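You operate a simulated robot arm through the tools that you are given. There is no shell and no other tool.

The job below is to be done with a simulated robot arm. You get a single attempt, and the scene is never put back.

TASK
Fill the orange barge with grain to the yellow line; shut its hatch.
Fine: push it under the silo, swing the orange chute over the open hold, hold the green FEED lever down; spill none; swing the chute back; the grey barge stays. Where these are worked on the way, their far stop is far enough and under half their travel is too little: orange chute.

Only the result counts: the job must be done as asked and must still hold three seconds after the hand-in. Knocking over, shifting, dropping, spilling or breaking anything else fails it.

THE ROBOT
A 7-joint arm with a two-finger parallel gripper, fixed in place. Base frame: the origin is on the floor under the middle of its stand, x ahead of it, y to its left, z up; the work surface is at about z = 0.76. Units: m, rad, N and s.
It reaches about 1.479 m from its shoulder. Its first joint turns from -2.897 to 2.897 rad. Payload 4.4 kg.
The tool frame sits at the grasp point between the pads (the TCP): z along the fingers, y along the line on which they close. The tips reach 0.023 m beyond it. The gripper opens to 0.094 m. The fingers are 0.038 m wide and 0.01 m thick; the gripper's body (0.054 by 0.096 m) begins 0.039 m behind the TCP.
Orientation is that of the tool frame in the base frame, as a unit quaternion [w, x, y, z]. With the fingers straight down and closing along the base's y, the tool's x points along the base's -x, its y along +y and its z along -z.

THE INTERFACE
- The arm moves only by the tool step_arm. Its argument "moves" is text: rows parted by semicolons, each of 7 numbers parted by spaces: the shift along the tool's x, y, z in m, then the turn, a rotation vector about the tool's x, y, z in rad, then the gripper command, from -1 (fully open) to 1 (shut), values between in proportion. In form: x y z wx wy wz gripper; .... A call has 1 to 20 rows; each row is the pose to reach, as a shift and turn from the pose commanded when the call began, along the tool's axes at that moment. Rows are played at 5 a second. More than 0.05 m and 0.15 rad between two rows, or a gripper value outside its range, and nothing of the call is played. A pose out of reach is approached as far as the arm can. The call stops where the force on the tool passes 90 N (or 10 N more than at its start, if that is more) or the arm is blocked; 0.2 s more then pass. The fingers move at their own pace (about 0.072 m/s each) and stop on an object; they squeeze with about 24 N. The grip force told is the motor's: it shows also when the fingers shut on nothing. Time passes only in rows, and 0.2 s behind the last, so rows that repeat a pose let the fingers close. The reply holds the time, the measured pose of the TCP, the force on the tool along the base axes, the opening and the grip force, in the units named above and with some noise, with the torque about the TCP (base axes, N m) and any sound that the robot's microphone picked up, and new pictures: "views" is both (left out), scene, wrist or none.
- Cameras (640 x 400 px; columns grow to the right, rows downward): "scene" is fixed at [0.0539, -0.5167, 1.4971]; the picture's right is [0.83, -0.56, 0.00], its down [-0.31, -0.46, -0.83] and it looks along [0.47, 0.69, -0.55] (base axes); focal length 326 px, centre (320, 200). "wrist" rides on the gripper at [0.086, 0.016, -0.075] in the tool frame; the picture's right is [-0.18, 0.98, 0.00], its down [-0.58, -0.11, -0.81] and it looks along [-0.79, -0.15, 0.59] (tool axes); focal length 243 px, centre (320, 200). There is no depth. A picture from a camera that has moved, and an enlarged one, comes with that camera's place and axes in the base frame and with its lens. The place of the scene camera against the robot may be out by one fixed shift of up to 0.025 m in any direction.
- close_up(camera, box): a new picture of the part [left, top, right, bottom] of that camera's present view, enlarged. It takes no simulated time.
- finish_job(): hands the job in; it is judged then, once.

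Nothing tells you positions but the pictures and the camera data. Unless the task says otherwise, let go and move clear before handing in.

The tools are called as name(argument=value, ...) on one line, values as JSON. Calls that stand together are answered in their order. step_arm: Moves the arm, as the interface text tells. Its arguments: {"type":"object","properties":{"moves":{"type":"string"},"views":{"type":"string","enum":["both","scene","wrist","none"]}},"required":["moves"]} The other tools are called the same way: close_up (camera, box) takes an enlarged picture of a part of a camera's view; finish_job () hands the job in.

At the start:

```text
t: 0.0
ee_pos: [0.6876, 0.1657, 1.1874]
ee_rot: [0.0, 0.0, 1.0, 0.0]
force: [0.0, 0.1, 0.6]
wrist_torque: [0.01, -0.05, -0.01]
gripper_width: 0.0938
finger_force: 0.1
```

scene: 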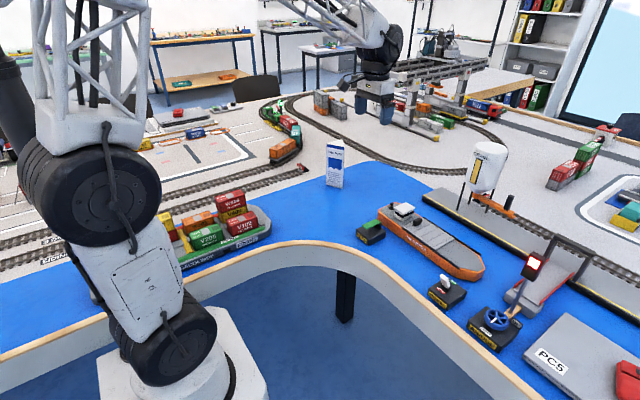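
wrist: 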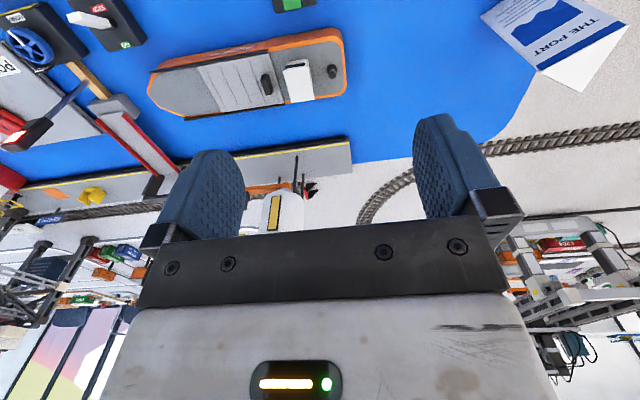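

I see an orange barge on a blue water surface, a silo on a quay, a control box with a blue wheel and some small boxes. I'll take close-ups before moving anything.

close_up(camera="scene", box=[340, 130, 540, 255])

close_up(camera="scene", box=[400, 220, 640, 400])

close_up(camera="wrist", box=[0, 0, 360, 225])

close_up(camera="scene", box=[340, 180, 500, 280])

close_up(camera="scene", box=[80, 150, 300, 290])

```text
3.20 times, centred on (440, 192) of scene
camera zoom: at [0.0539, -0.5167, 1.4971], right [0.83, -0.56, 0.0], down [-0.31, -0.46, -0.83], along [0.47, 0.69, -0.55], focal length 1042 px, centre (-64, 224)
```

zoom: 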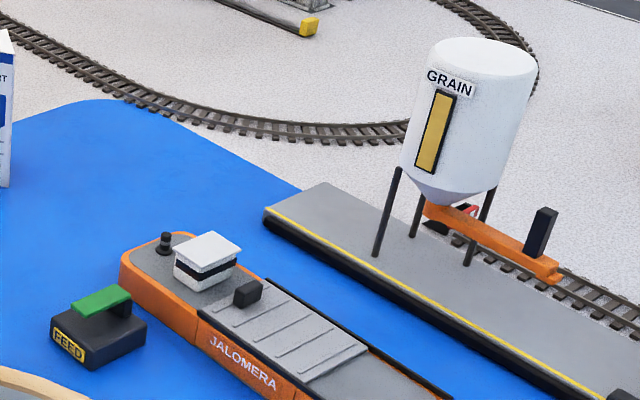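

```text
2.22 times, centred on (520, 310) of scene
camera zoom: at [0.0539, -0.5167, 1.4971], right [0.83, -0.56, 0.0], down [-0.31, -0.46, -0.83], along [0.47, 0.69, -0.55], focal length 724 px, centre (-124, -44)
```

zoom: 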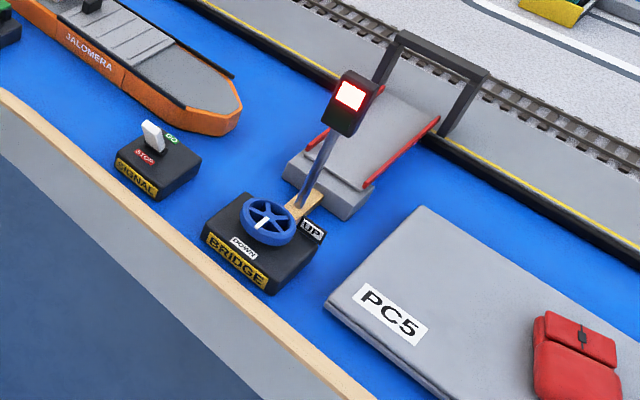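

```text
1.78 times, centred on (180, 112) of wrist
camera zoom: at [0.6015, 0.1828, 1.2623], right [0.18, 0.98, 0.0], down [0.58, -0.11, 0.81], along [0.79, -0.15, -0.59], focal length 431 px, centre (569, 356)
```

zoom: 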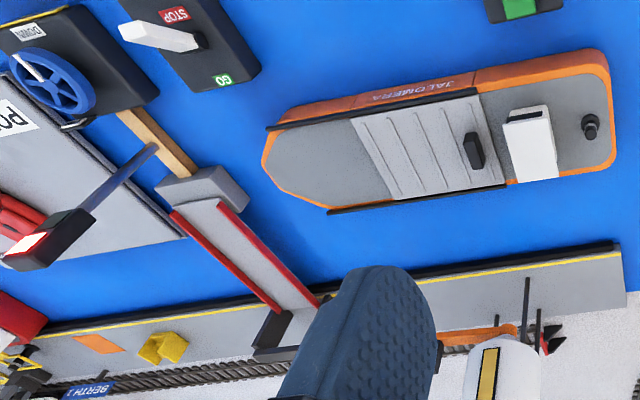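

```text
4.00 times, centred on (420, 230) of scene
camera zoom: at [0.0539, -0.5167, 1.4971], right [0.83, -0.56, 0.0], down [-0.31, -0.46, -0.83], along [0.47, 0.69, -0.55], focal length 1303 px, centre (-80, 80)
```

zoom: 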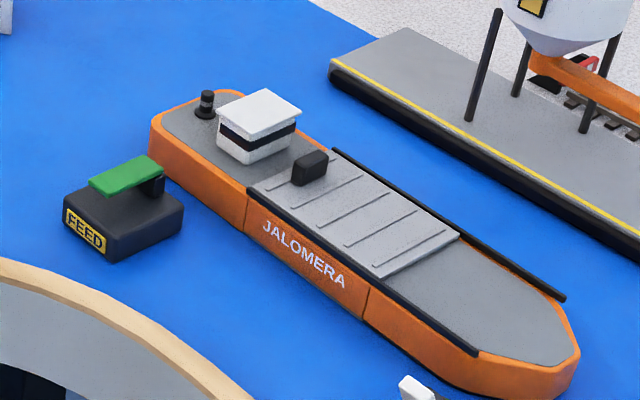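

```text
2.86 times, centred on (190, 220) of scene
camera zoom: at [0.0539, -0.5167, 1.4971], right [0.83, -0.56, 0.0], down [-0.31, -0.46, -0.83], along [0.47, 0.69, -0.55], focal length 930 px, centre (691, 143)
```

zoom: 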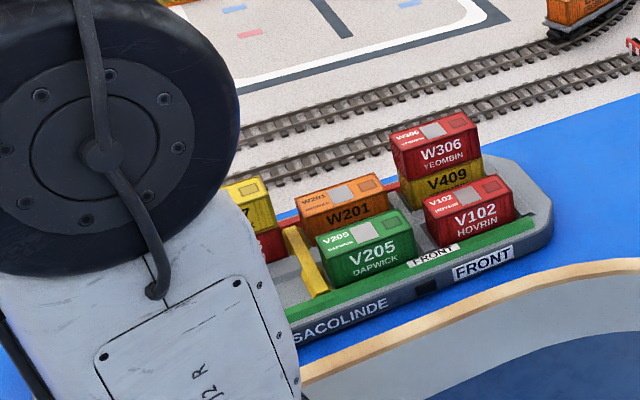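

The orange barge lies along y at about x 0.82, y −0.2…0.2. Its sliding hatch has a black knob, the silo is at about (1.08, 0), and the chute points along −y. I'll move the wrist camera to a better vantage to measure these.

step_arm(moves="0.025 -0.04 -0.01 0 0 0 -1; 0.05 -0.08 -0.02 0 0 0 -1; 0.075 -0.12 -0.03 0 0 0 -1; 0.1 -0.165 -0.04 0 0 0 -1; 0.1 -0.165 -0.04 0 0 0 -1", views="both")

```text
refused: row 4 steps farther than a row can; nothing moved
```

step_arm(moves="0.02 -0.033 -0.008 0 0 0 -1; 0.04 -0.066 -0.016 0 0 0 -1; 0.06 -0.1 -0.024 0 0 0 -1; 0.08 -0.133 -0.032 0 0 0 -1; 0.1 -0.165 -0.04 0 0 0 -1; 0.1 -0.165 -0.04 0 0 0 -1", views="both")

```text
t: 1.4
ee_pos: [0.5871, 0.0009, 1.2281]
ee_rot: [0.0, 0.0, 1.0, 0.0]
force: [0.2, -0.2, -0.4]
wrist_torque: [-0.01, -0.01, 0.0]
gripper_width: 0.094
finger_force: 0.1
camera wrist: at [0.5011, 0.0176, 1.3026], right [0.18, 0.98, 0.0], down [0.58, -0.11, 0.81], along [0.79, -0.15, -0.59], focal length 243 px, centre (320, 200)
```

scene: 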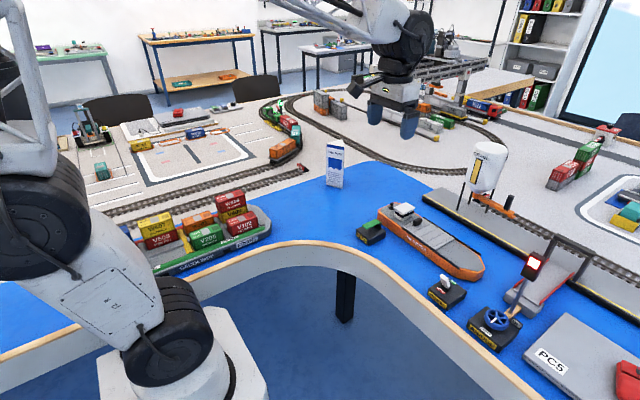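
wrist: 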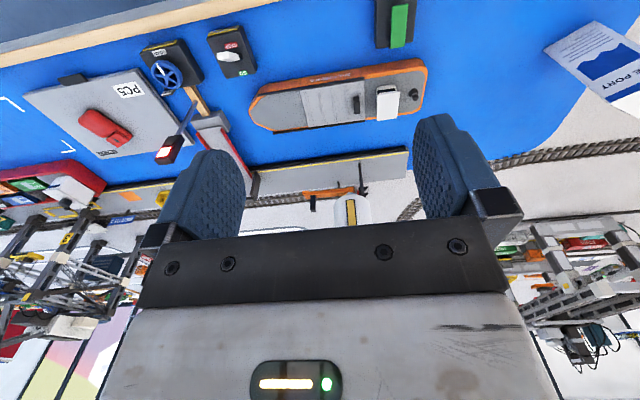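

close_up(camera="wrist", box=[230, 0, 470, 150])

close_up(camera="wrist", box=[240, 130, 440, 255])

close_up(camera="wrist", box=[0, 30, 260, 193])

```text
2.67 times, centred on (350, 75) of wrist
camera zoom: at [0.5011, 0.0176, 1.3026], right [0.18, 0.98, 0.0], down [0.58, -0.11, 0.81], along [0.79, -0.15, -0.59], focal length 647 px, centre (240, 533)
```

zoom: 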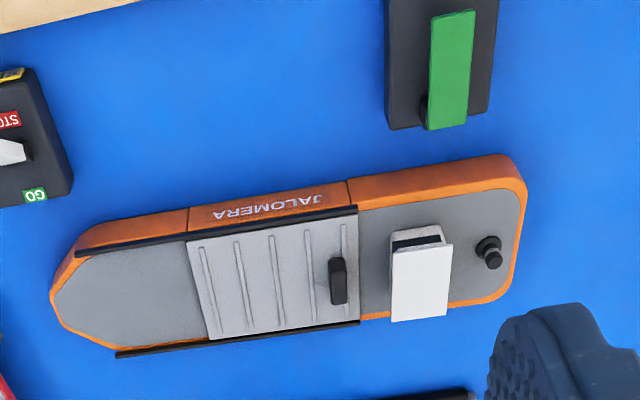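

```text
3.20 times, centred on (340, 192) of wrist
camera zoom: at [0.5011, 0.0176, 1.3026], right [0.18, 0.98, 0.0], down [0.58, -0.11, 0.81], along [0.79, -0.15, -0.59], focal length 776 px, centre (256, 224)
```

zoom: 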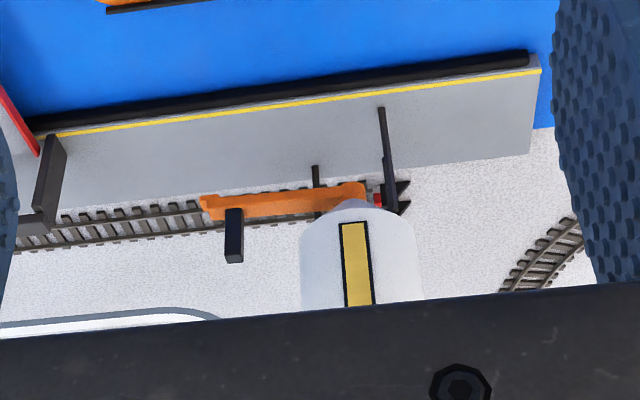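

```text
2.45 times, centred on (130, 112) of wrist
camera zoom: at [0.5011, 0.0176, 1.3026], right [0.18, 0.98, 0.0], down [0.58, -0.11, 0.81], along [0.79, -0.15, -0.59], focal length 595 px, centre (786, 417)
```

zoom: 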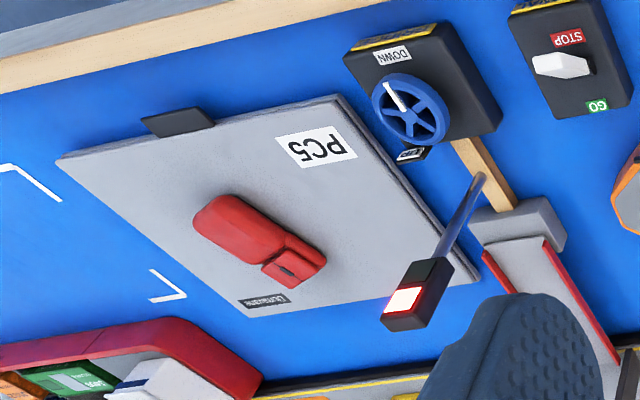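

The barge's hull side is at x≈0.77, and the quay fender is at about x≈1.00. The hatch spans y≈−0.076…0.06, and the silo axis is near y≈0.004. I'll descend behind the barge with open fingers, taking a closer look on the way, before pushing it toward the quay.

step_arm(moves="-0.015 0 0.04 0 0 0 -1; -0.03 0 0.08 0 0 0 -1; -0.045 0 0.12 0 0 0 -1; -0.06 0 0.16 0 0 0 -1; -0.075 0 0.2 0 0 0 -1; -0.09 0 0.24 0 0 0 -1; -0.1 0 0.27 0 0 0 -1; -0.1 0 0.27 0 0 0 -1", views="both")

```text
t: 3.2
ee_pos: [0.6874, 0.0001, 0.9578]
ee_rot: [0.0, -0.001, 1.0, -0.001]
force: [0.4, 0.6, 0.6]
wrist_torque: [-0.02, -0.04, 0.0]
gripper_width: 0.0941
finger_force: 0.1
camera wrist: at [0.6019, 0.0175, 1.0313], right [0.18, 0.98, 0.0], down [0.58, -0.11, 0.81], along [0.79, -0.15, -0.59], focal length 243 px, centre (320, 200)
```

scene: 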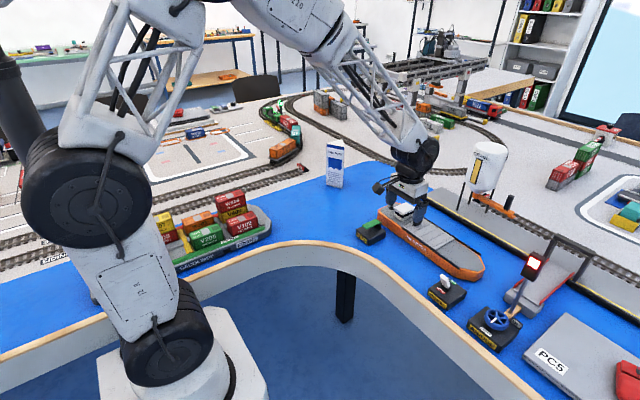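
wrist: 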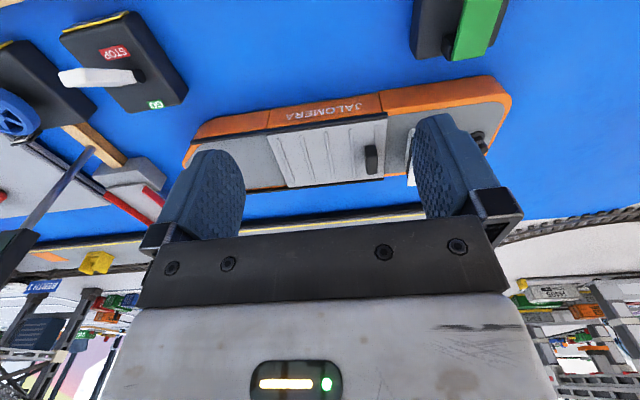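

close_up(camera="wrist", box=[170, 60, 530, 285])

close_up(camera="scene", box=[350, 160, 510, 260])

```text
1.78 times, centred on (350, 172) of wrist
camera zoom: at [0.6019, 0.0175, 1.0313], right [0.18, 0.98, 0.0], down [0.58, -0.11, 0.81], along [0.79, -0.15, -0.59], focal length 431 px, centre (267, 249)
```

zoom: 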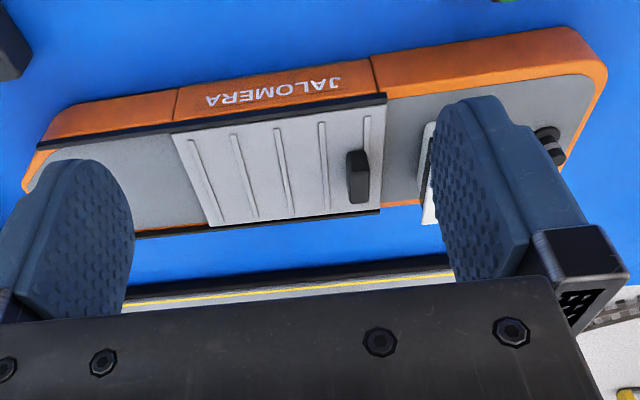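

```text
4.00 times, centred on (430, 210) of scene
camera zoom: at [0.0539, -0.5167, 1.4971], right [0.83, -0.56, 0.0], down [-0.31, -0.46, -0.83], along [0.47, 0.69, -0.55], focal length 1303 px, centre (-120, 160)
```

zoom: 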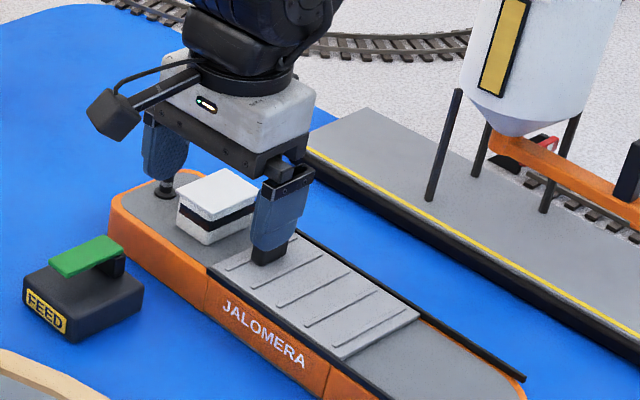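

The hull bottom is at z≈0.758, its side at x≈0.768 and the deck at z≈0.80. I'll lower the open fingers behind the hull, tips about 1 cm above the water, before pushing.

step_arm(moves="-0.005 0 0.04 0 0 0 -1; -0.01 0 0.08 0 0 0 -1; -0.015 0 0.12 0 0 0 -1; -0.02 0 0.15 0 0 0 -1; -0.02 0 0.165 0 0 0 -1; -0.02 0 0.165 0 0 0 -1", views="both")

```text
t: 4.6
ee_pos: [0.7083, 0.0006, 0.7931]
ee_rot: [0.0, -0.001, 1.0, 0.0]
force: [-0.6, 0.3, -0.7]
wrist_torque: [-0.01, 0.0, -0.01]
gripper_width: 0.094
finger_force: 0.1
camera wrist: at [0.6222, 0.0176, 0.8673], right [0.18, 0.98, 0.0], down [0.58, -0.11, 0.81], along [0.79, -0.15, -0.59], focal length 243 px, centre (320, 200)
```

scene: 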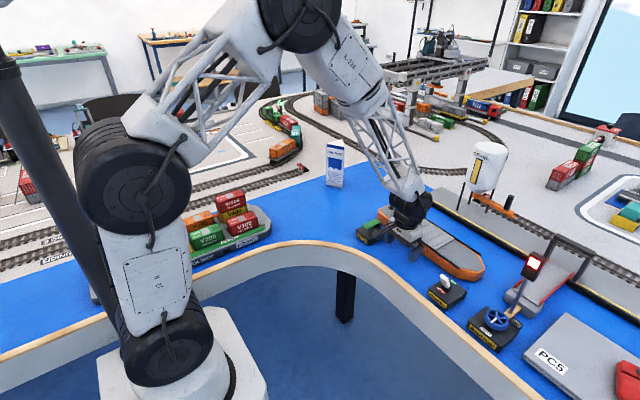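
wrist: 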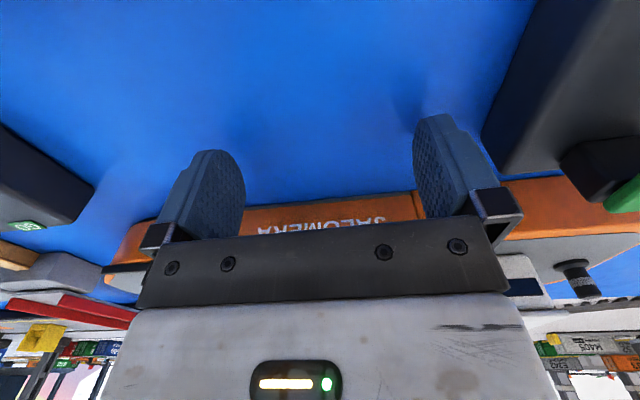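

The fingers are just above the water, behind the hull. I'll creep forward to contact and begin a slow push.

step_arm(moves="-0.01 0 0 0 0 0 -1; -0.02 0 0 0 0 0 -1; -0.03 0 0 0 0 0 -1; -0.036 0 0 0 0 0 -1; -0.042 0 0 0 0 0 -1; -0.048 0 0 0 0 0 -1; -0.054 0 0 0 0 0 -1; -0.06 0 0 0 0 0 -1", views="both")

```text
t: 6.4
ee_pos: [0.7678, 0.0008, 0.7919]
ee_rot: [-0.001, -0.001, 1.0, 0.0]
force: [-3.7, -0.1, 0.8]
wrist_torque: [-0.08, 0.04, 0.03]
gripper_width: 0.094
finger_force: 0.0
camera wrist: at [0.6816, 0.018, 0.8673], right [0.18, 0.98, 0.0], down [0.58, -0.11, 0.81], along [0.79, -0.15, -0.59], focal length 243 px, centre (320, 200)
```

scene: 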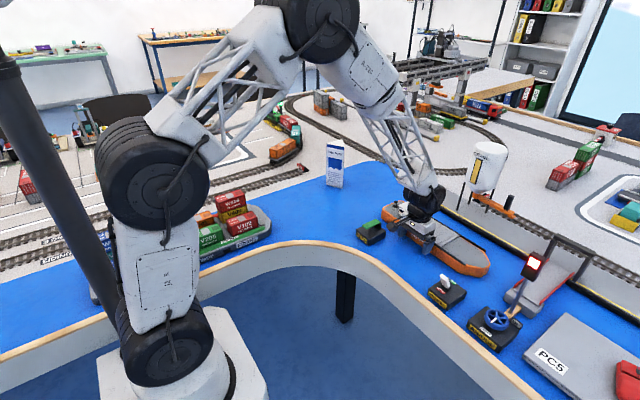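
wrist: 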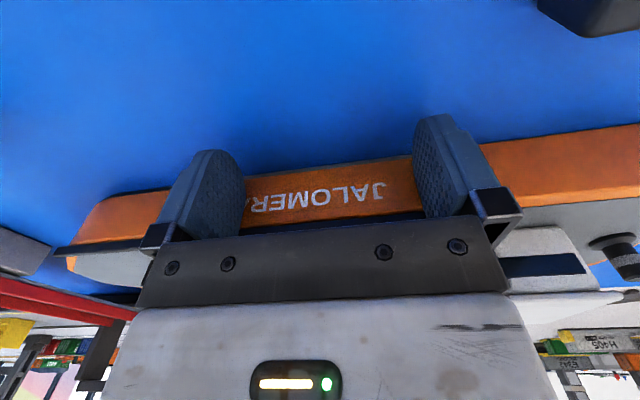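

The barge is sliding straight with about 4 N of push. I'll continue most of the way to the quay, then check.

step_arm(moves="-0.007 0 0 0 0 0 -1; -0.014 0 0 0 0 0 -1; -0.021 0 0 0 0 0 -1; -0.028 0 0 0 0 0 -1; -0.035 0 0 0 0 0 -1; -0.042 0 0 0 0 0 -1; -0.049 0 0 0 0 0 -1; -0.056 0 0 0 0 0 -1; -0.063 0 0 0 0 0 -1; -0.07 0 0 0 0 0 -1; -0.077 0 0 0 0 0 -1; -0.082 0 0 0 0 0 -1", views="both")

close_up(camera="scene", box=[380, 160, 540, 285])

```text
t: 9.0
ee_pos: [0.8494, -0.0002, 0.7927]
ee_rot: [0.0, 0.0, 1.0, -0.001]
force: [-4.2, 0.4, 0.8]
wrist_torque: [0.11, -0.01, 0.05]
gripper_width: 0.094
finger_force: 0.1
camera wrist: at [0.7637, 0.0174, 0.8674], right [0.18, 0.98, 0.0], down [0.58, -0.11, 0.81], along [0.79, -0.15, -0.59], focal length 243 px, centre (320, 200)
```

scene: 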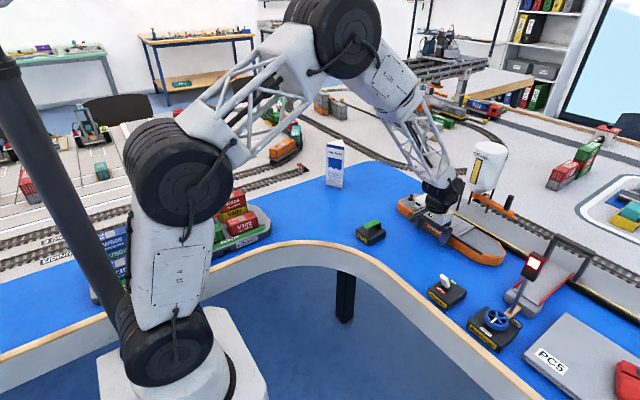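
wrist: 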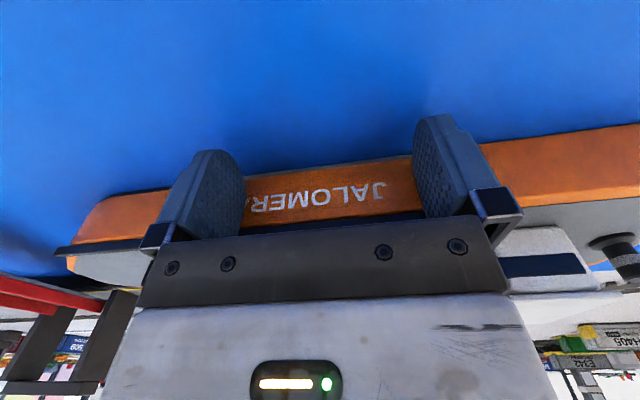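

```text
3.20 times, centred on (460, 222) of scene
camera zoom: at [0.0539, -0.5167, 1.4971], right [0.83, -0.56, 0.0], down [-0.31, -0.46, -0.83], along [0.47, 0.69, -0.55], focal length 1042 px, centre (-128, 128)
```

zoom: 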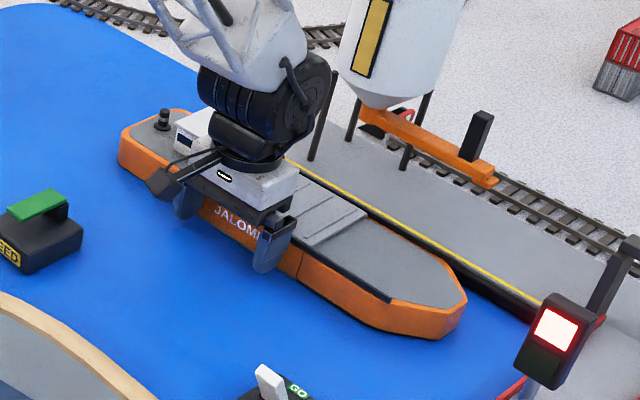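

There is no contact with the quay yet. The barge centre is near x≈0.922, about 2.5 cm short of the fender. I'll creep closer.

step_arm(moves="-0.004 0 0 0 0 0 -1; -0.008 0 0 0 0 0 -1; -0.012 0 0 0 0 0 -1; -0.016 0 0 0 0 0 -1; -0.018 0 0 0 0 0 -1", views="both")

close_up(camera="scene", box=[380, 160, 540, 285])

```text
t: 10.2
ee_pos: [0.8682, 0.0003, 0.7934]
ee_rot: [0.0, 0.0, 1.0, 0.0]
force: [-4.2, -0.3, 0.9]
wrist_torque: [0.04, -0.03, -0.01]
gripper_width: 0.0941
finger_force: 0.1
camera wrist: at [0.7816, 0.0177, 0.8675], right [0.18, 0.98, 0.0], down [0.58, -0.11, 0.81], along [0.79, -0.15, -0.59], focal length 243 px, centre (320, 200)
```

scene: 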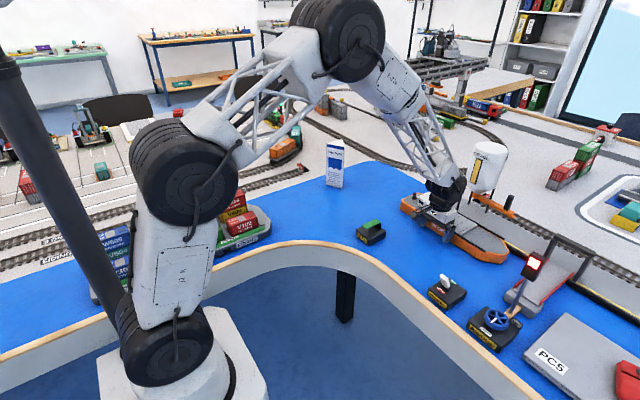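
wrist: 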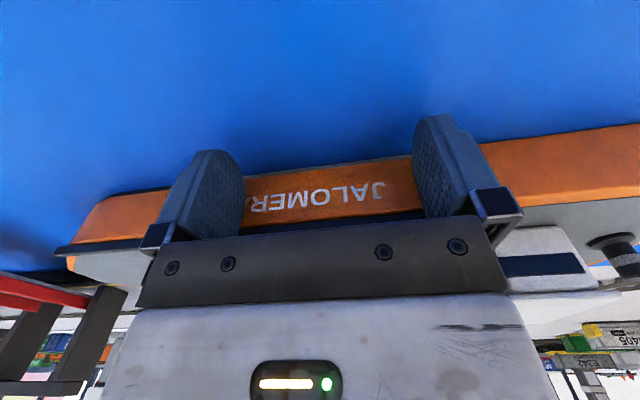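

```text
3.20 times, centred on (460, 222) of scene
camera zoom: at [0.0539, -0.5167, 1.4971], right [0.83, -0.56, 0.0], down [-0.31, -0.46, -0.83], along [0.47, 0.69, -0.55], focal length 1042 px, centre (-128, 128)
```

zoom: 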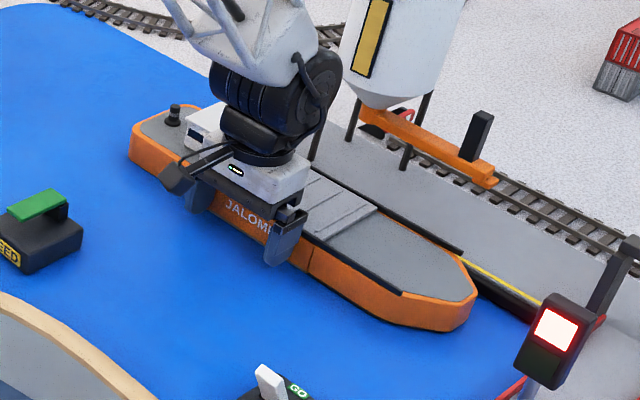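

The push is still friction-only (about 4 N), with the barge centre at about x≈0.941. I'll back off and rise to measure the chute and spout geometry against the barge before the last few millimetres.

step_arm(moves="0.02 0 0 0 0 0 -1; 0.05 0 -0.02 0 0 0 -1; 0.07 0 -0.06 0 0 0 -1; 0.09 0 -0.1 0 0 0 -1; 0.11 0 -0.14 0 0 0 -1; 0.125 0 -0.18 0 0 0 -1; 0.14 0 -0.22 0 0 0 -1; 0.148 0 -0.257 0 0 0 -1; 0.148 0 -0.257 0 0 0 -1", views="both")

close_up(camera="wrist", box=[220, 100, 440, 245])

close_up(camera="scene", box=[390, 130, 550, 255])

```text
t: 12.2
ee_pos: [0.7203, 0.0021, 1.0512]
ee_rot: [0.0, 0.0, 1.0, 0.0]
force: [-0.6, 0.2, -0.2]
wrist_torque: [-0.03, -0.01, 0.0]
gripper_width: 0.0939
finger_force: 0.1
camera wrist: at [0.6337, 0.0186, 1.1249], right [0.18, 0.98, 0.0], down [0.58, -0.11, 0.81], along [0.79, -0.15, -0.59], focal length 243 px, centre (320, 200)
```

scene: 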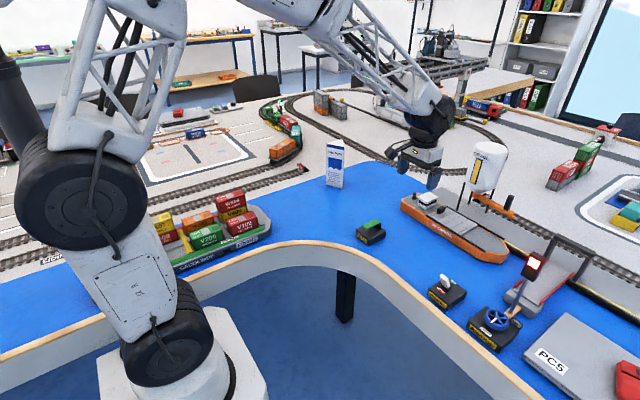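
wrist: 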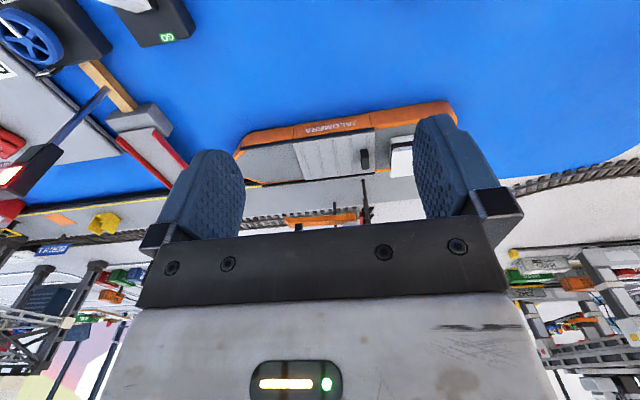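

```text
2.76 times, centred on (330, 172) of wrist
camera zoom: at [0.6337, 0.0186, 1.1249], right [0.18, 0.98, 0.0], down [0.58, -0.11, 0.81], along [0.79, -0.15, -0.59], focal length 669 px, centre (292, 276)
```

zoom: 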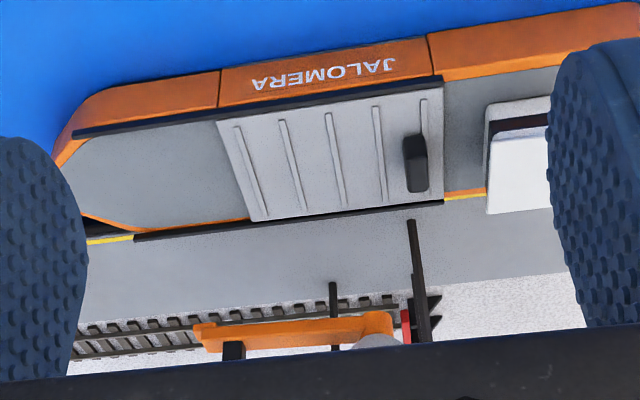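

```text
3.20 times, centred on (470, 192) of scene
camera zoom: at [0.0539, -0.5167, 1.4971], right [0.83, -0.56, 0.0], down [-0.31, -0.46, -0.83], along [0.47, 0.69, -0.55], focal length 1042 px, centre (-160, 224)
```

zoom: 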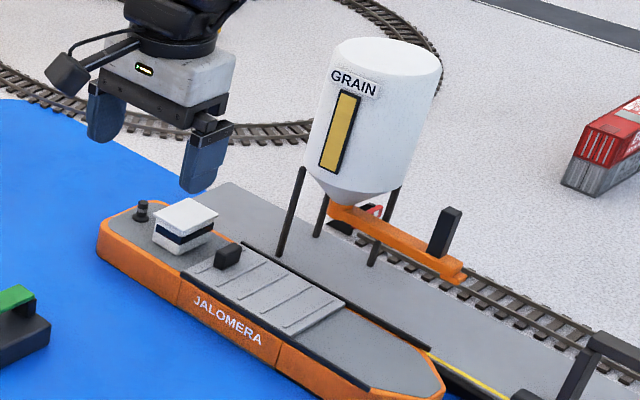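

The geometry looks right. The spout should swing to about (0.945, 0.003), and the barge hold is centred at x≈0.941 with its knob near (0.944, 0.041). Next I'll go above the hatch knob, tilted back slightly to stay clear of the silo and with the fingers half open to cage the knob.

step_arm(moves="-0.037 0.0065 0.02 0 -0.05 0 0; -0.074 0.013 0.04 0 -0.1 0 0; -0.111 0.0195 0.06 0 -0.15 0 0; -0.148 0.026 0.08 0 -0.2 0 0; -0.185 0.0325 0.1 0 -0.25 0 0; -0.222 0.039 0.12 0 -0.3 0 0; -0.222 0.039 0.12 0 -0.3 0 0", views="both")

close_up(camera="scene", box=[380, 130, 540, 255])

close_up(camera="wrist", box=[200, 60, 500, 247])

```text
t: 13.8
ee_pos: [0.9425, 0.0394, 0.9289]
ee_rot: [0.149, 0.0, 0.989, 0.001]
force: [-1.3, -0.5, -0.4]
wrist_torque: [0.0, 0.01, -0.01]
gripper_width: 0.0467
finger_force: 0.0
camera wrist: at [0.8379, 0.0564, 0.9746], right [0.18, 0.98, 0.05], down [0.32, -0.11, 0.94], along [0.93, -0.15, -0.33], focal length 243 px, centre (320, 200)
```

scene: 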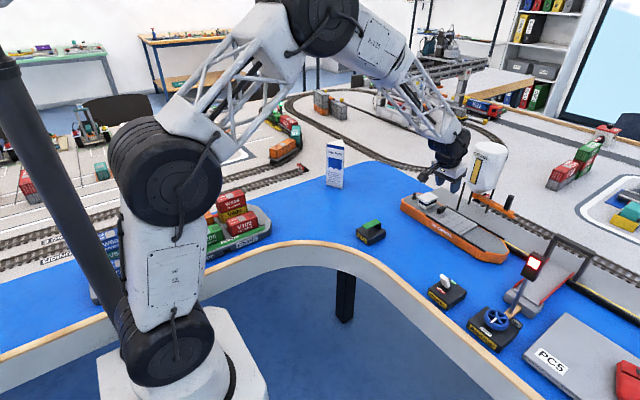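
wrist: 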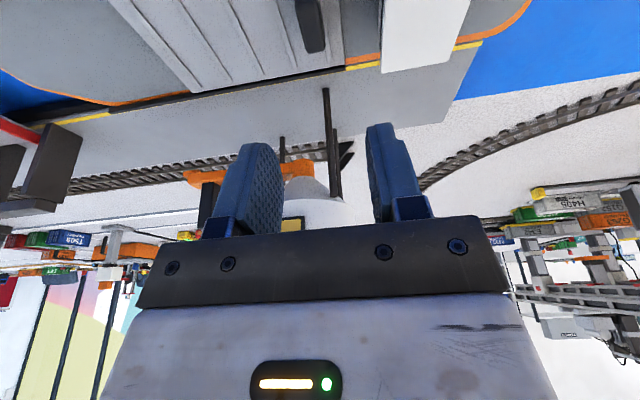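

```text
3.20 times, centred on (460, 192) of scene
camera zoom: at [0.0539, -0.5167, 1.4971], right [0.83, -0.56, 0.0], down [-0.31, -0.46, -0.83], along [0.47, 0.69, -0.55], focal length 1042 px, centre (-128, 224)
```

zoom: 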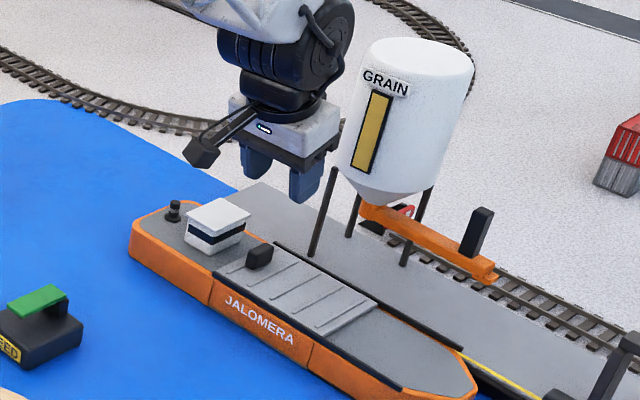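

```text
2.13 times, centred on (350, 154) of wrist
camera zoom: at [0.8379, 0.0564, 0.9746], right [0.18, 0.98, 0.05], down [0.32, -0.11, 0.94], along [0.93, -0.15, -0.33], focal length 518 px, centre (256, 299)
```

zoom: 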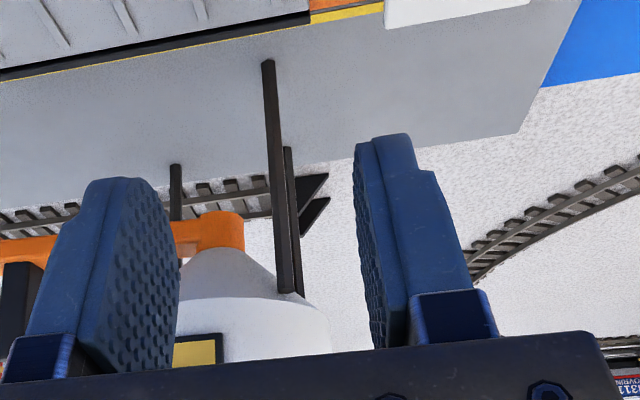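

The cage is lined up in y with the knob (about y≈0.038), and the wheelhouse front is at y≈0.085. I'll lower straight down around the knob.

step_arm(moves="0.0089 0 0.0287 0 0 0 0; 0.0177 0 0.0573 0 0 0 0; 0.0236 0 0.0764 0 0 0 0; 0.0266 0 0.086 0 0 0 0; 0.0266 0 0.086 0 0 0 0", views="both")

close_up(camera="scene", box=[380, 130, 540, 255])

close_up(camera="wrist", box=[180, 0, 480, 187])

```text
t: 15.0
ee_pos: [0.9418, 0.0406, 0.84]
ee_rot: [0.149, 0.0, 0.989, 0.0]
force: [0.1, 0.1, -1.2]
wrist_torque: [-0.01, 0.02, -0.01]
gripper_width: 0.0472
finger_force: 0.0
camera wrist: at [0.8376, 0.0567, 0.8852], right [0.18, 0.98, 0.05], down [0.32, -0.11, 0.94], along [0.93, -0.15, -0.33], focal length 243 px, centre (320, 200)
```

scene: 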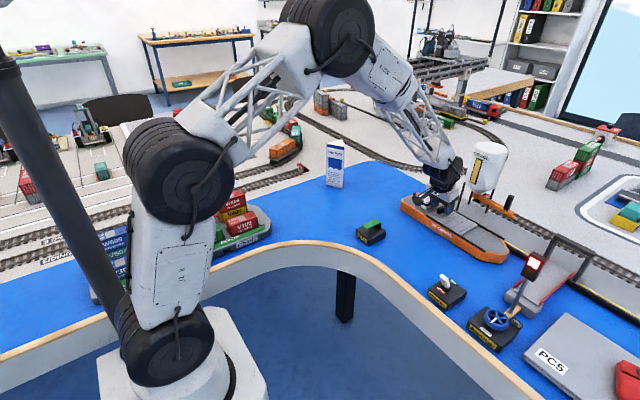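
wrist: 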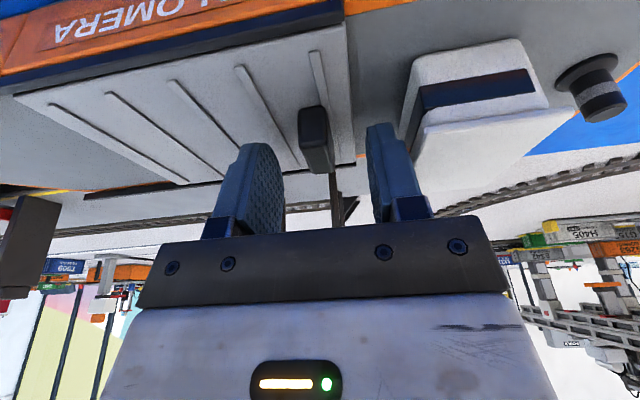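

```text
3.20 times, centred on (460, 192) of scene
camera zoom: at [0.0539, -0.5167, 1.4971], right [0.83, -0.56, 0.0], down [-0.31, -0.46, -0.83], along [0.47, 0.69, -0.55], focal length 1042 px, centre (-128, 224)
```

zoom: 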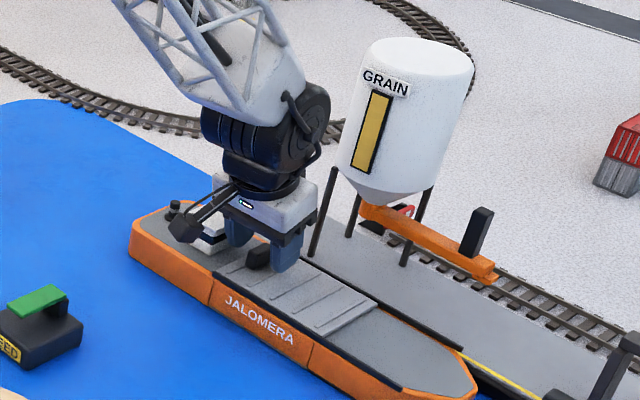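

```text
2.13 times, centred on (330, 94) of wrist
camera zoom: at [0.8376, 0.0567, 0.8852], right [0.18, 0.98, 0.05], down [0.32, -0.11, 0.94], along [0.93, -0.15, -0.33], focal length 518 px, centre (299, 427)
```

zoom: 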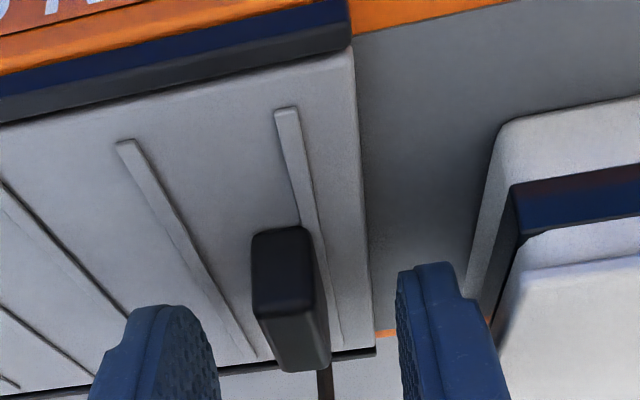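

The knob is caged between the fingers and stands about 2 cm tall. I'll slide the hatch toward the bow (−y) slowly.

step_arm(moves="0 -0.008 0 0 0 0 0; 0 -0.016 0 0 0 0 0; 0 -0.024 0 0 0 0 0; 0 -0.032 0 0 0 0 0; 0 -0.04 0 0 0 0 0; 0 -0.048 0 0 0 0 0; 0 -0.056 0 0 0 0 0; 0 -0.062 0 0 0 0 0", views="both")

close_up(camera="scene", box=[380, 130, 540, 255])

close_up(camera="wrist", box=[180, 0, 480, 187])

```text
t: 16.8
ee_pos: [0.942, -0.0212, 0.8399]
ee_rot: [0.149, -0.001, 0.989, 0.001]
force: [0.4, 0.6, -0.1]
wrist_torque: [0.02, 0.03, -0.03]
gripper_width: 0.047
finger_force: 0.3
camera wrist: at [0.8373, -0.005, 0.8852], right [0.18, 0.98, 0.05], down [0.32, -0.11, 0.94], along [0.93, -0.15, -0.33], focal length 243 px, centre (320, 200)
```

scene: 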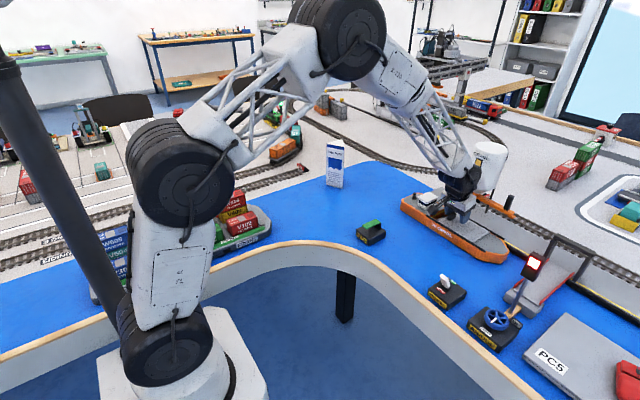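
wrist: 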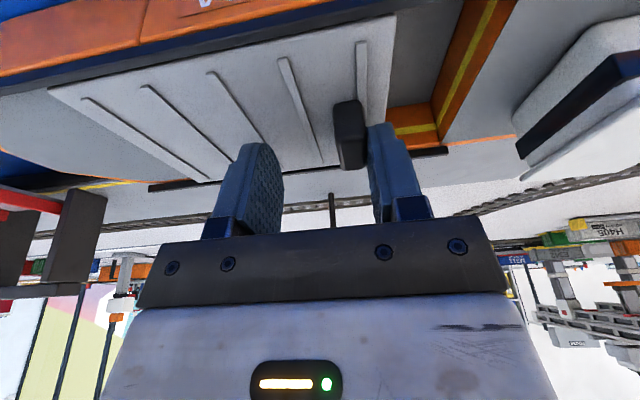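

```text
3.20 times, centred on (460, 192) of scene
camera zoom: at [0.0539, -0.5167, 1.4971], right [0.83, -0.56, 0.0], down [-0.31, -0.46, -0.83], along [0.47, 0.69, -0.55], focal length 1042 px, centre (-128, 224)
```

zoom: 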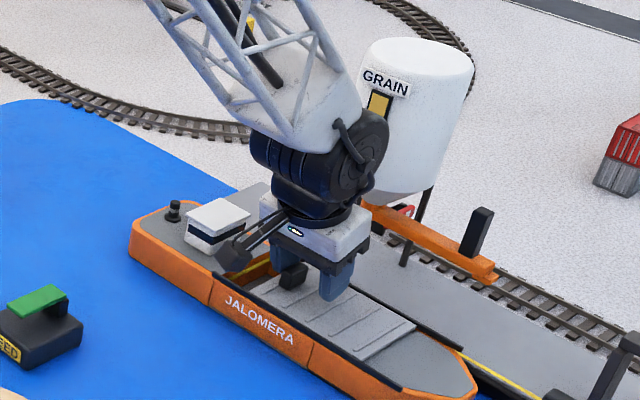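

```text
2.13 times, centred on (330, 94) of wrist
camera zoom: at [0.8373, -0.005, 0.8852], right [0.18, 0.98, 0.05], down [0.32, -0.11, 0.94], along [0.93, -0.15, -0.33], focal length 518 px, centre (299, 427)
```

zoom: 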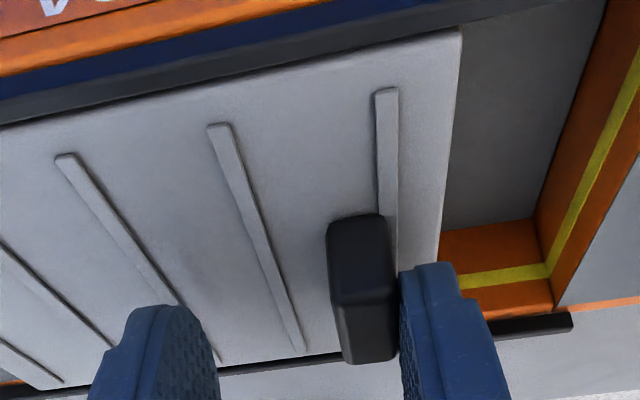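

The hatch slides easily (0.6 N), the barge hasn't moved, and the hold with its yellow line is appearing. I'll continue toward the end of travel.

step_arm(moves="0 -0.008 0 0 0 0 0; 0 -0.016 0 0 0 0 0; 0 -0.024 0 0 0 0 0; 0 -0.03 0 0 0 0 0; 0 -0.036 0 0 0 0 0; 0 -0.04 0 0 0 0 0; 0 -0.044 0 0 0 0 0", views="both")

close_up(camera="scene", box=[380, 130, 540, 255])

close_up(camera="wrist", box=[180, 0, 480, 187])

```text
t: 18.4
ee_pos: [0.9421, -0.0666, 0.84]
ee_rot: [0.15, 0.0, 0.989, -0.001]
force: [-0.1, 0.8, 0.7]
wrist_torque: [0.02, -0.02, 0.02]
gripper_width: 0.0472
finger_force: 0.0
camera wrist: at [0.8377, -0.049, 0.8853], right [0.18, 0.98, 0.05], down [0.32, -0.11, 0.94], along [0.93, -0.15, -0.33], focal length 243 px, centre (320, 200)
```

scene: 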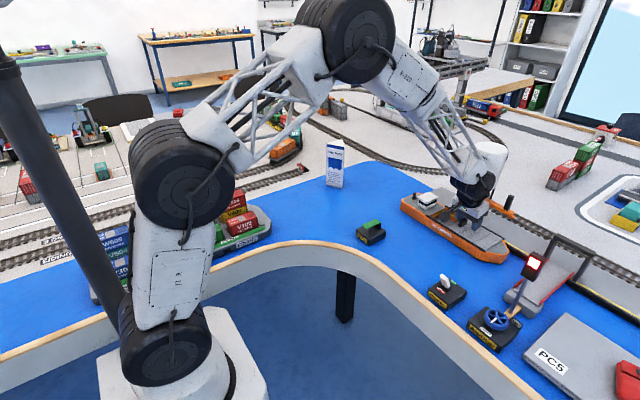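
wrist: 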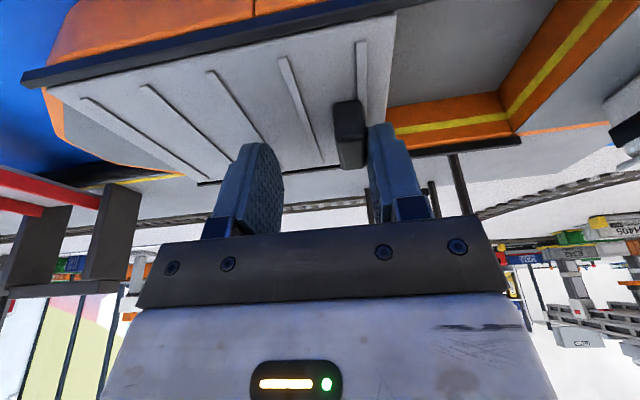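

```text
3.20 times, centred on (460, 192) of scene
camera zoom: at [0.0539, -0.5167, 1.4971], right [0.83, -0.56, 0.0], down [-0.31, -0.46, -0.83], along [0.47, 0.69, -0.55], focal length 1042 px, centre (-128, 224)
```

zoom: 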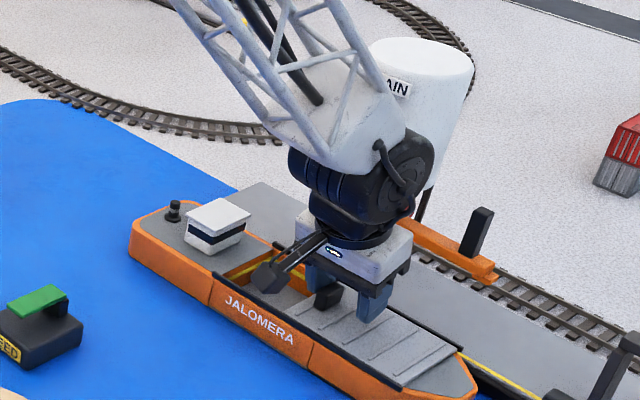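

```text
2.13 times, centred on (330, 94) of wrist
camera zoom: at [0.8377, -0.049, 0.8853], right [0.18, 0.98, 0.05], down [0.32, -0.11, 0.94], along [0.93, -0.15, -0.33], focal length 518 px, centre (299, 427)
```

zoom: 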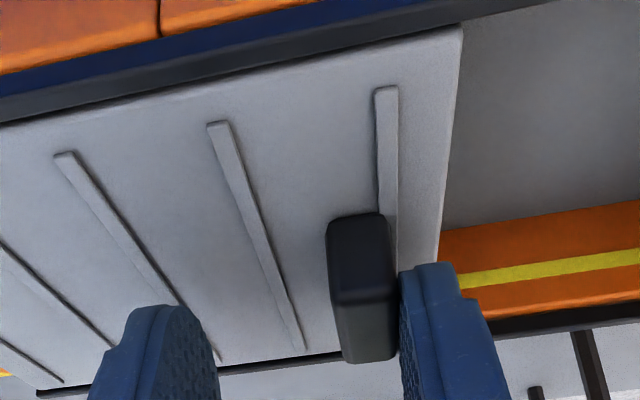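

The hatch is nearly at the rail ends and the opening is y≈−0.03…0.057. I'll push a few more millimetres to see whether it reaches its stop.

step_arm(moves="0 -0.002 0 0 0 0 0; 0 -0.004 0 0 0 0 0; 0 -0.005 0 0 0 0 0", views="wrist")

```text
t: 19.2
ee_pos: [0.9413, -0.0707, 0.8404]
ee_rot: [0.149, 0.0, 0.989, 0.0]
force: [-1.0, 0.5, 0.4]
wrist_torque: [-0.01, -0.03, 0.01]
gripper_width: 0.0471
finger_force: 0.2
camera wrist: at [0.8372, -0.0539, 0.8857], right [0.18, 0.98, 0.05], down [0.32, -0.11, 0.94], along [0.93, -0.15, -0.33], focal length 243 px, centre (320, 200)
```

wrist: 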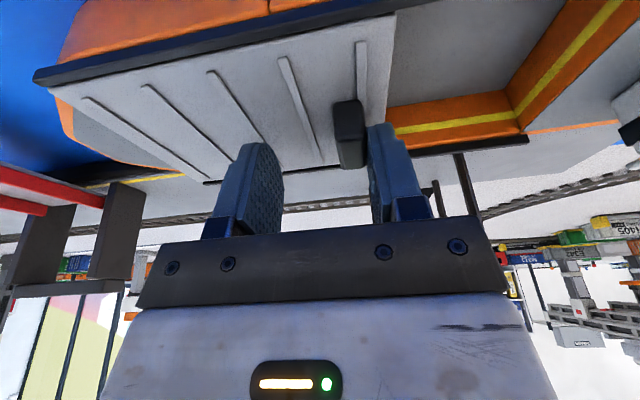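

step_arm(moves="0 -0.003 0 0 0 0 0; 0 -0.006 0 0 0 0 0; 0 -0.008 0 0 0 0 0", views="both")

close_up(camera="scene", box=[380, 130, 540, 255])

```text
t: 20.0
ee_pos: [0.9413, -0.0801, 0.8403]
ee_rot: [0.15, -0.001, 0.989, 0.0]
force: [-1.2, 0.3, -0.3]
wrist_torque: [-0.01, 0.01, -0.04]
gripper_width: 0.0469
finger_force: 0.1
camera wrist: at [0.8375, -0.0621, 0.8852], right [0.18, 0.98, 0.05], down [0.32, -0.11, 0.94], along [0.93, -0.15, -0.33], focal length 243 px, centre (320, 200)
```

scene: 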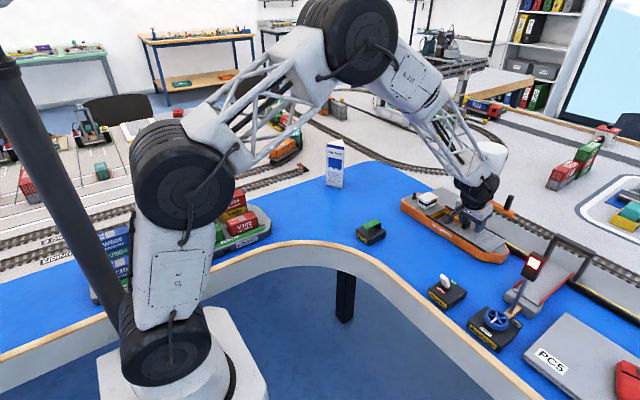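
wrist: 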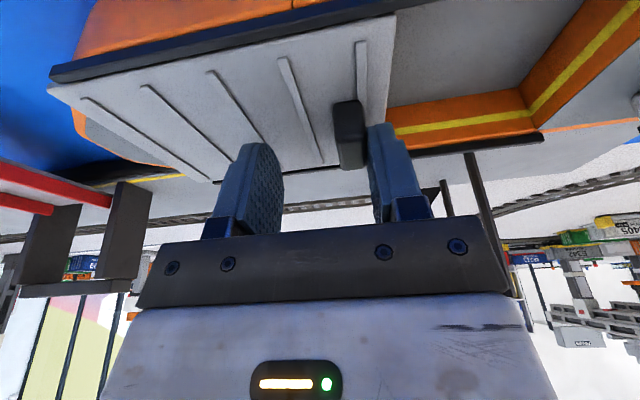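

```text
3.20 times, centred on (460, 192) of scene
camera zoom: at [0.0539, -0.5167, 1.4971], right [0.83, -0.56, 0.0], down [-0.31, -0.46, -0.83], along [0.47, 0.69, -0.55], focal length 1042 px, centre (-128, 224)
```

zoom: 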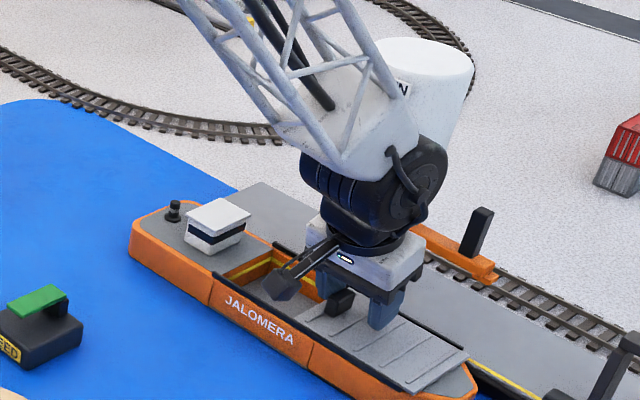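

The hatch is fully drawn forward, leaving an opening of y≈−0.045…0.057 with the barge unmoved. I'll release the knob, rise and level the tool, then look closely at the chute handle.

step_arm(moves="0 0.006 0 0 0 0 0; -0.0118 0 -0.0382 0 0 0 -0.3; -0.0236 -0.01 -0.0764 0 0.08 0 -1; -0.0355 -0.02 -0.1146 0 0.16 0 -1; -0.0473 -0.03 -0.15 0 0.24 0 -1; -0.055 -0.04 -0.18 0 0.3 0 -1; -0.055 -0.04 -0.18 0 0.3 0 -1", views="both")

close_up(camera="wrist", box=[220, 110, 440, 247])

close_up(camera="scene", box=[380, 130, 540, 255])

```text
t: 21.6
ee_pos: [0.9424, -0.1196, 1.0271]
ee_rot: [-0.001, -0.001, 1.0, 0.0]
force: [-0.2, 0.1, 0.9]
wrist_torque: [0.0, -0.04, 0.0]
gripper_width: 0.0938
finger_force: 0.0
camera wrist: at [0.8548, -0.1023, 1.1023], right [0.18, 0.98, 0.0], down [0.58, -0.11, 0.81], along [0.79, -0.15, -0.59], focal length 243 px, centre (320, 200)
```

scene: 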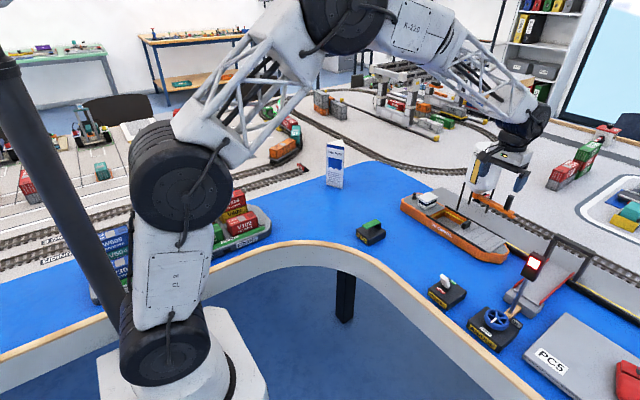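
wrist: 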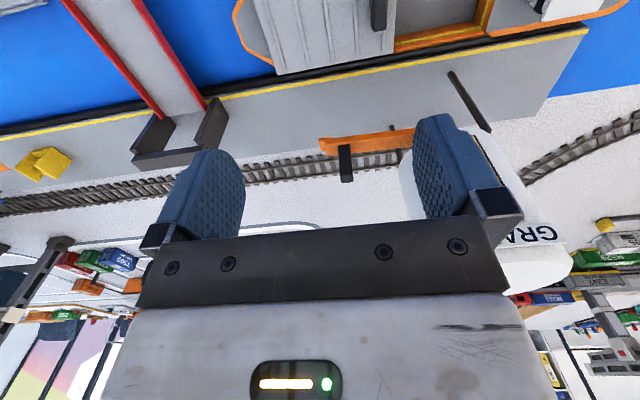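

```text
2.91 times, centred on (330, 178) of wrist
camera zoom: at [0.8548, -0.1023, 1.1023], right [0.18, 0.98, 0.0], down [0.58, -0.11, 0.81], along [0.79, -0.15, -0.59], focal length 706 px, centre (291, 262)
```

zoom: 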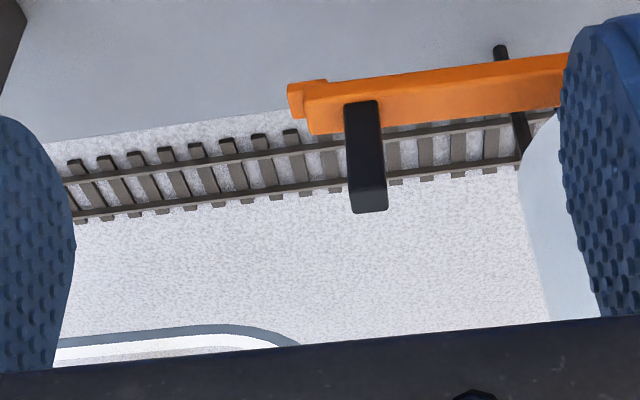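

```text
3.20 times, centred on (460, 192) of scene
camera zoom: at [0.0539, -0.5167, 1.4971], right [0.83, -0.56, 0.0], down [-0.31, -0.46, -0.83], along [0.47, 0.69, -0.55], focal length 1042 px, centre (-128, 224)
```

zoom: 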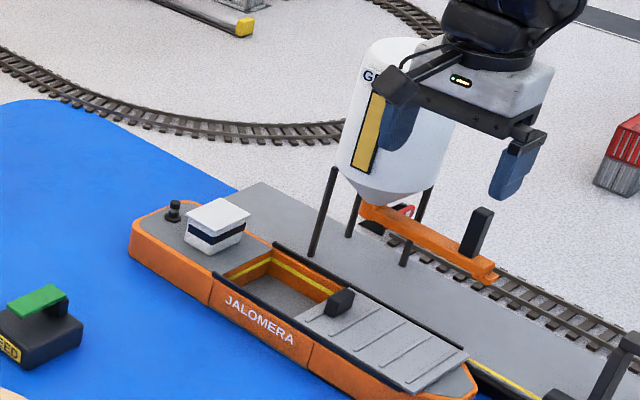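

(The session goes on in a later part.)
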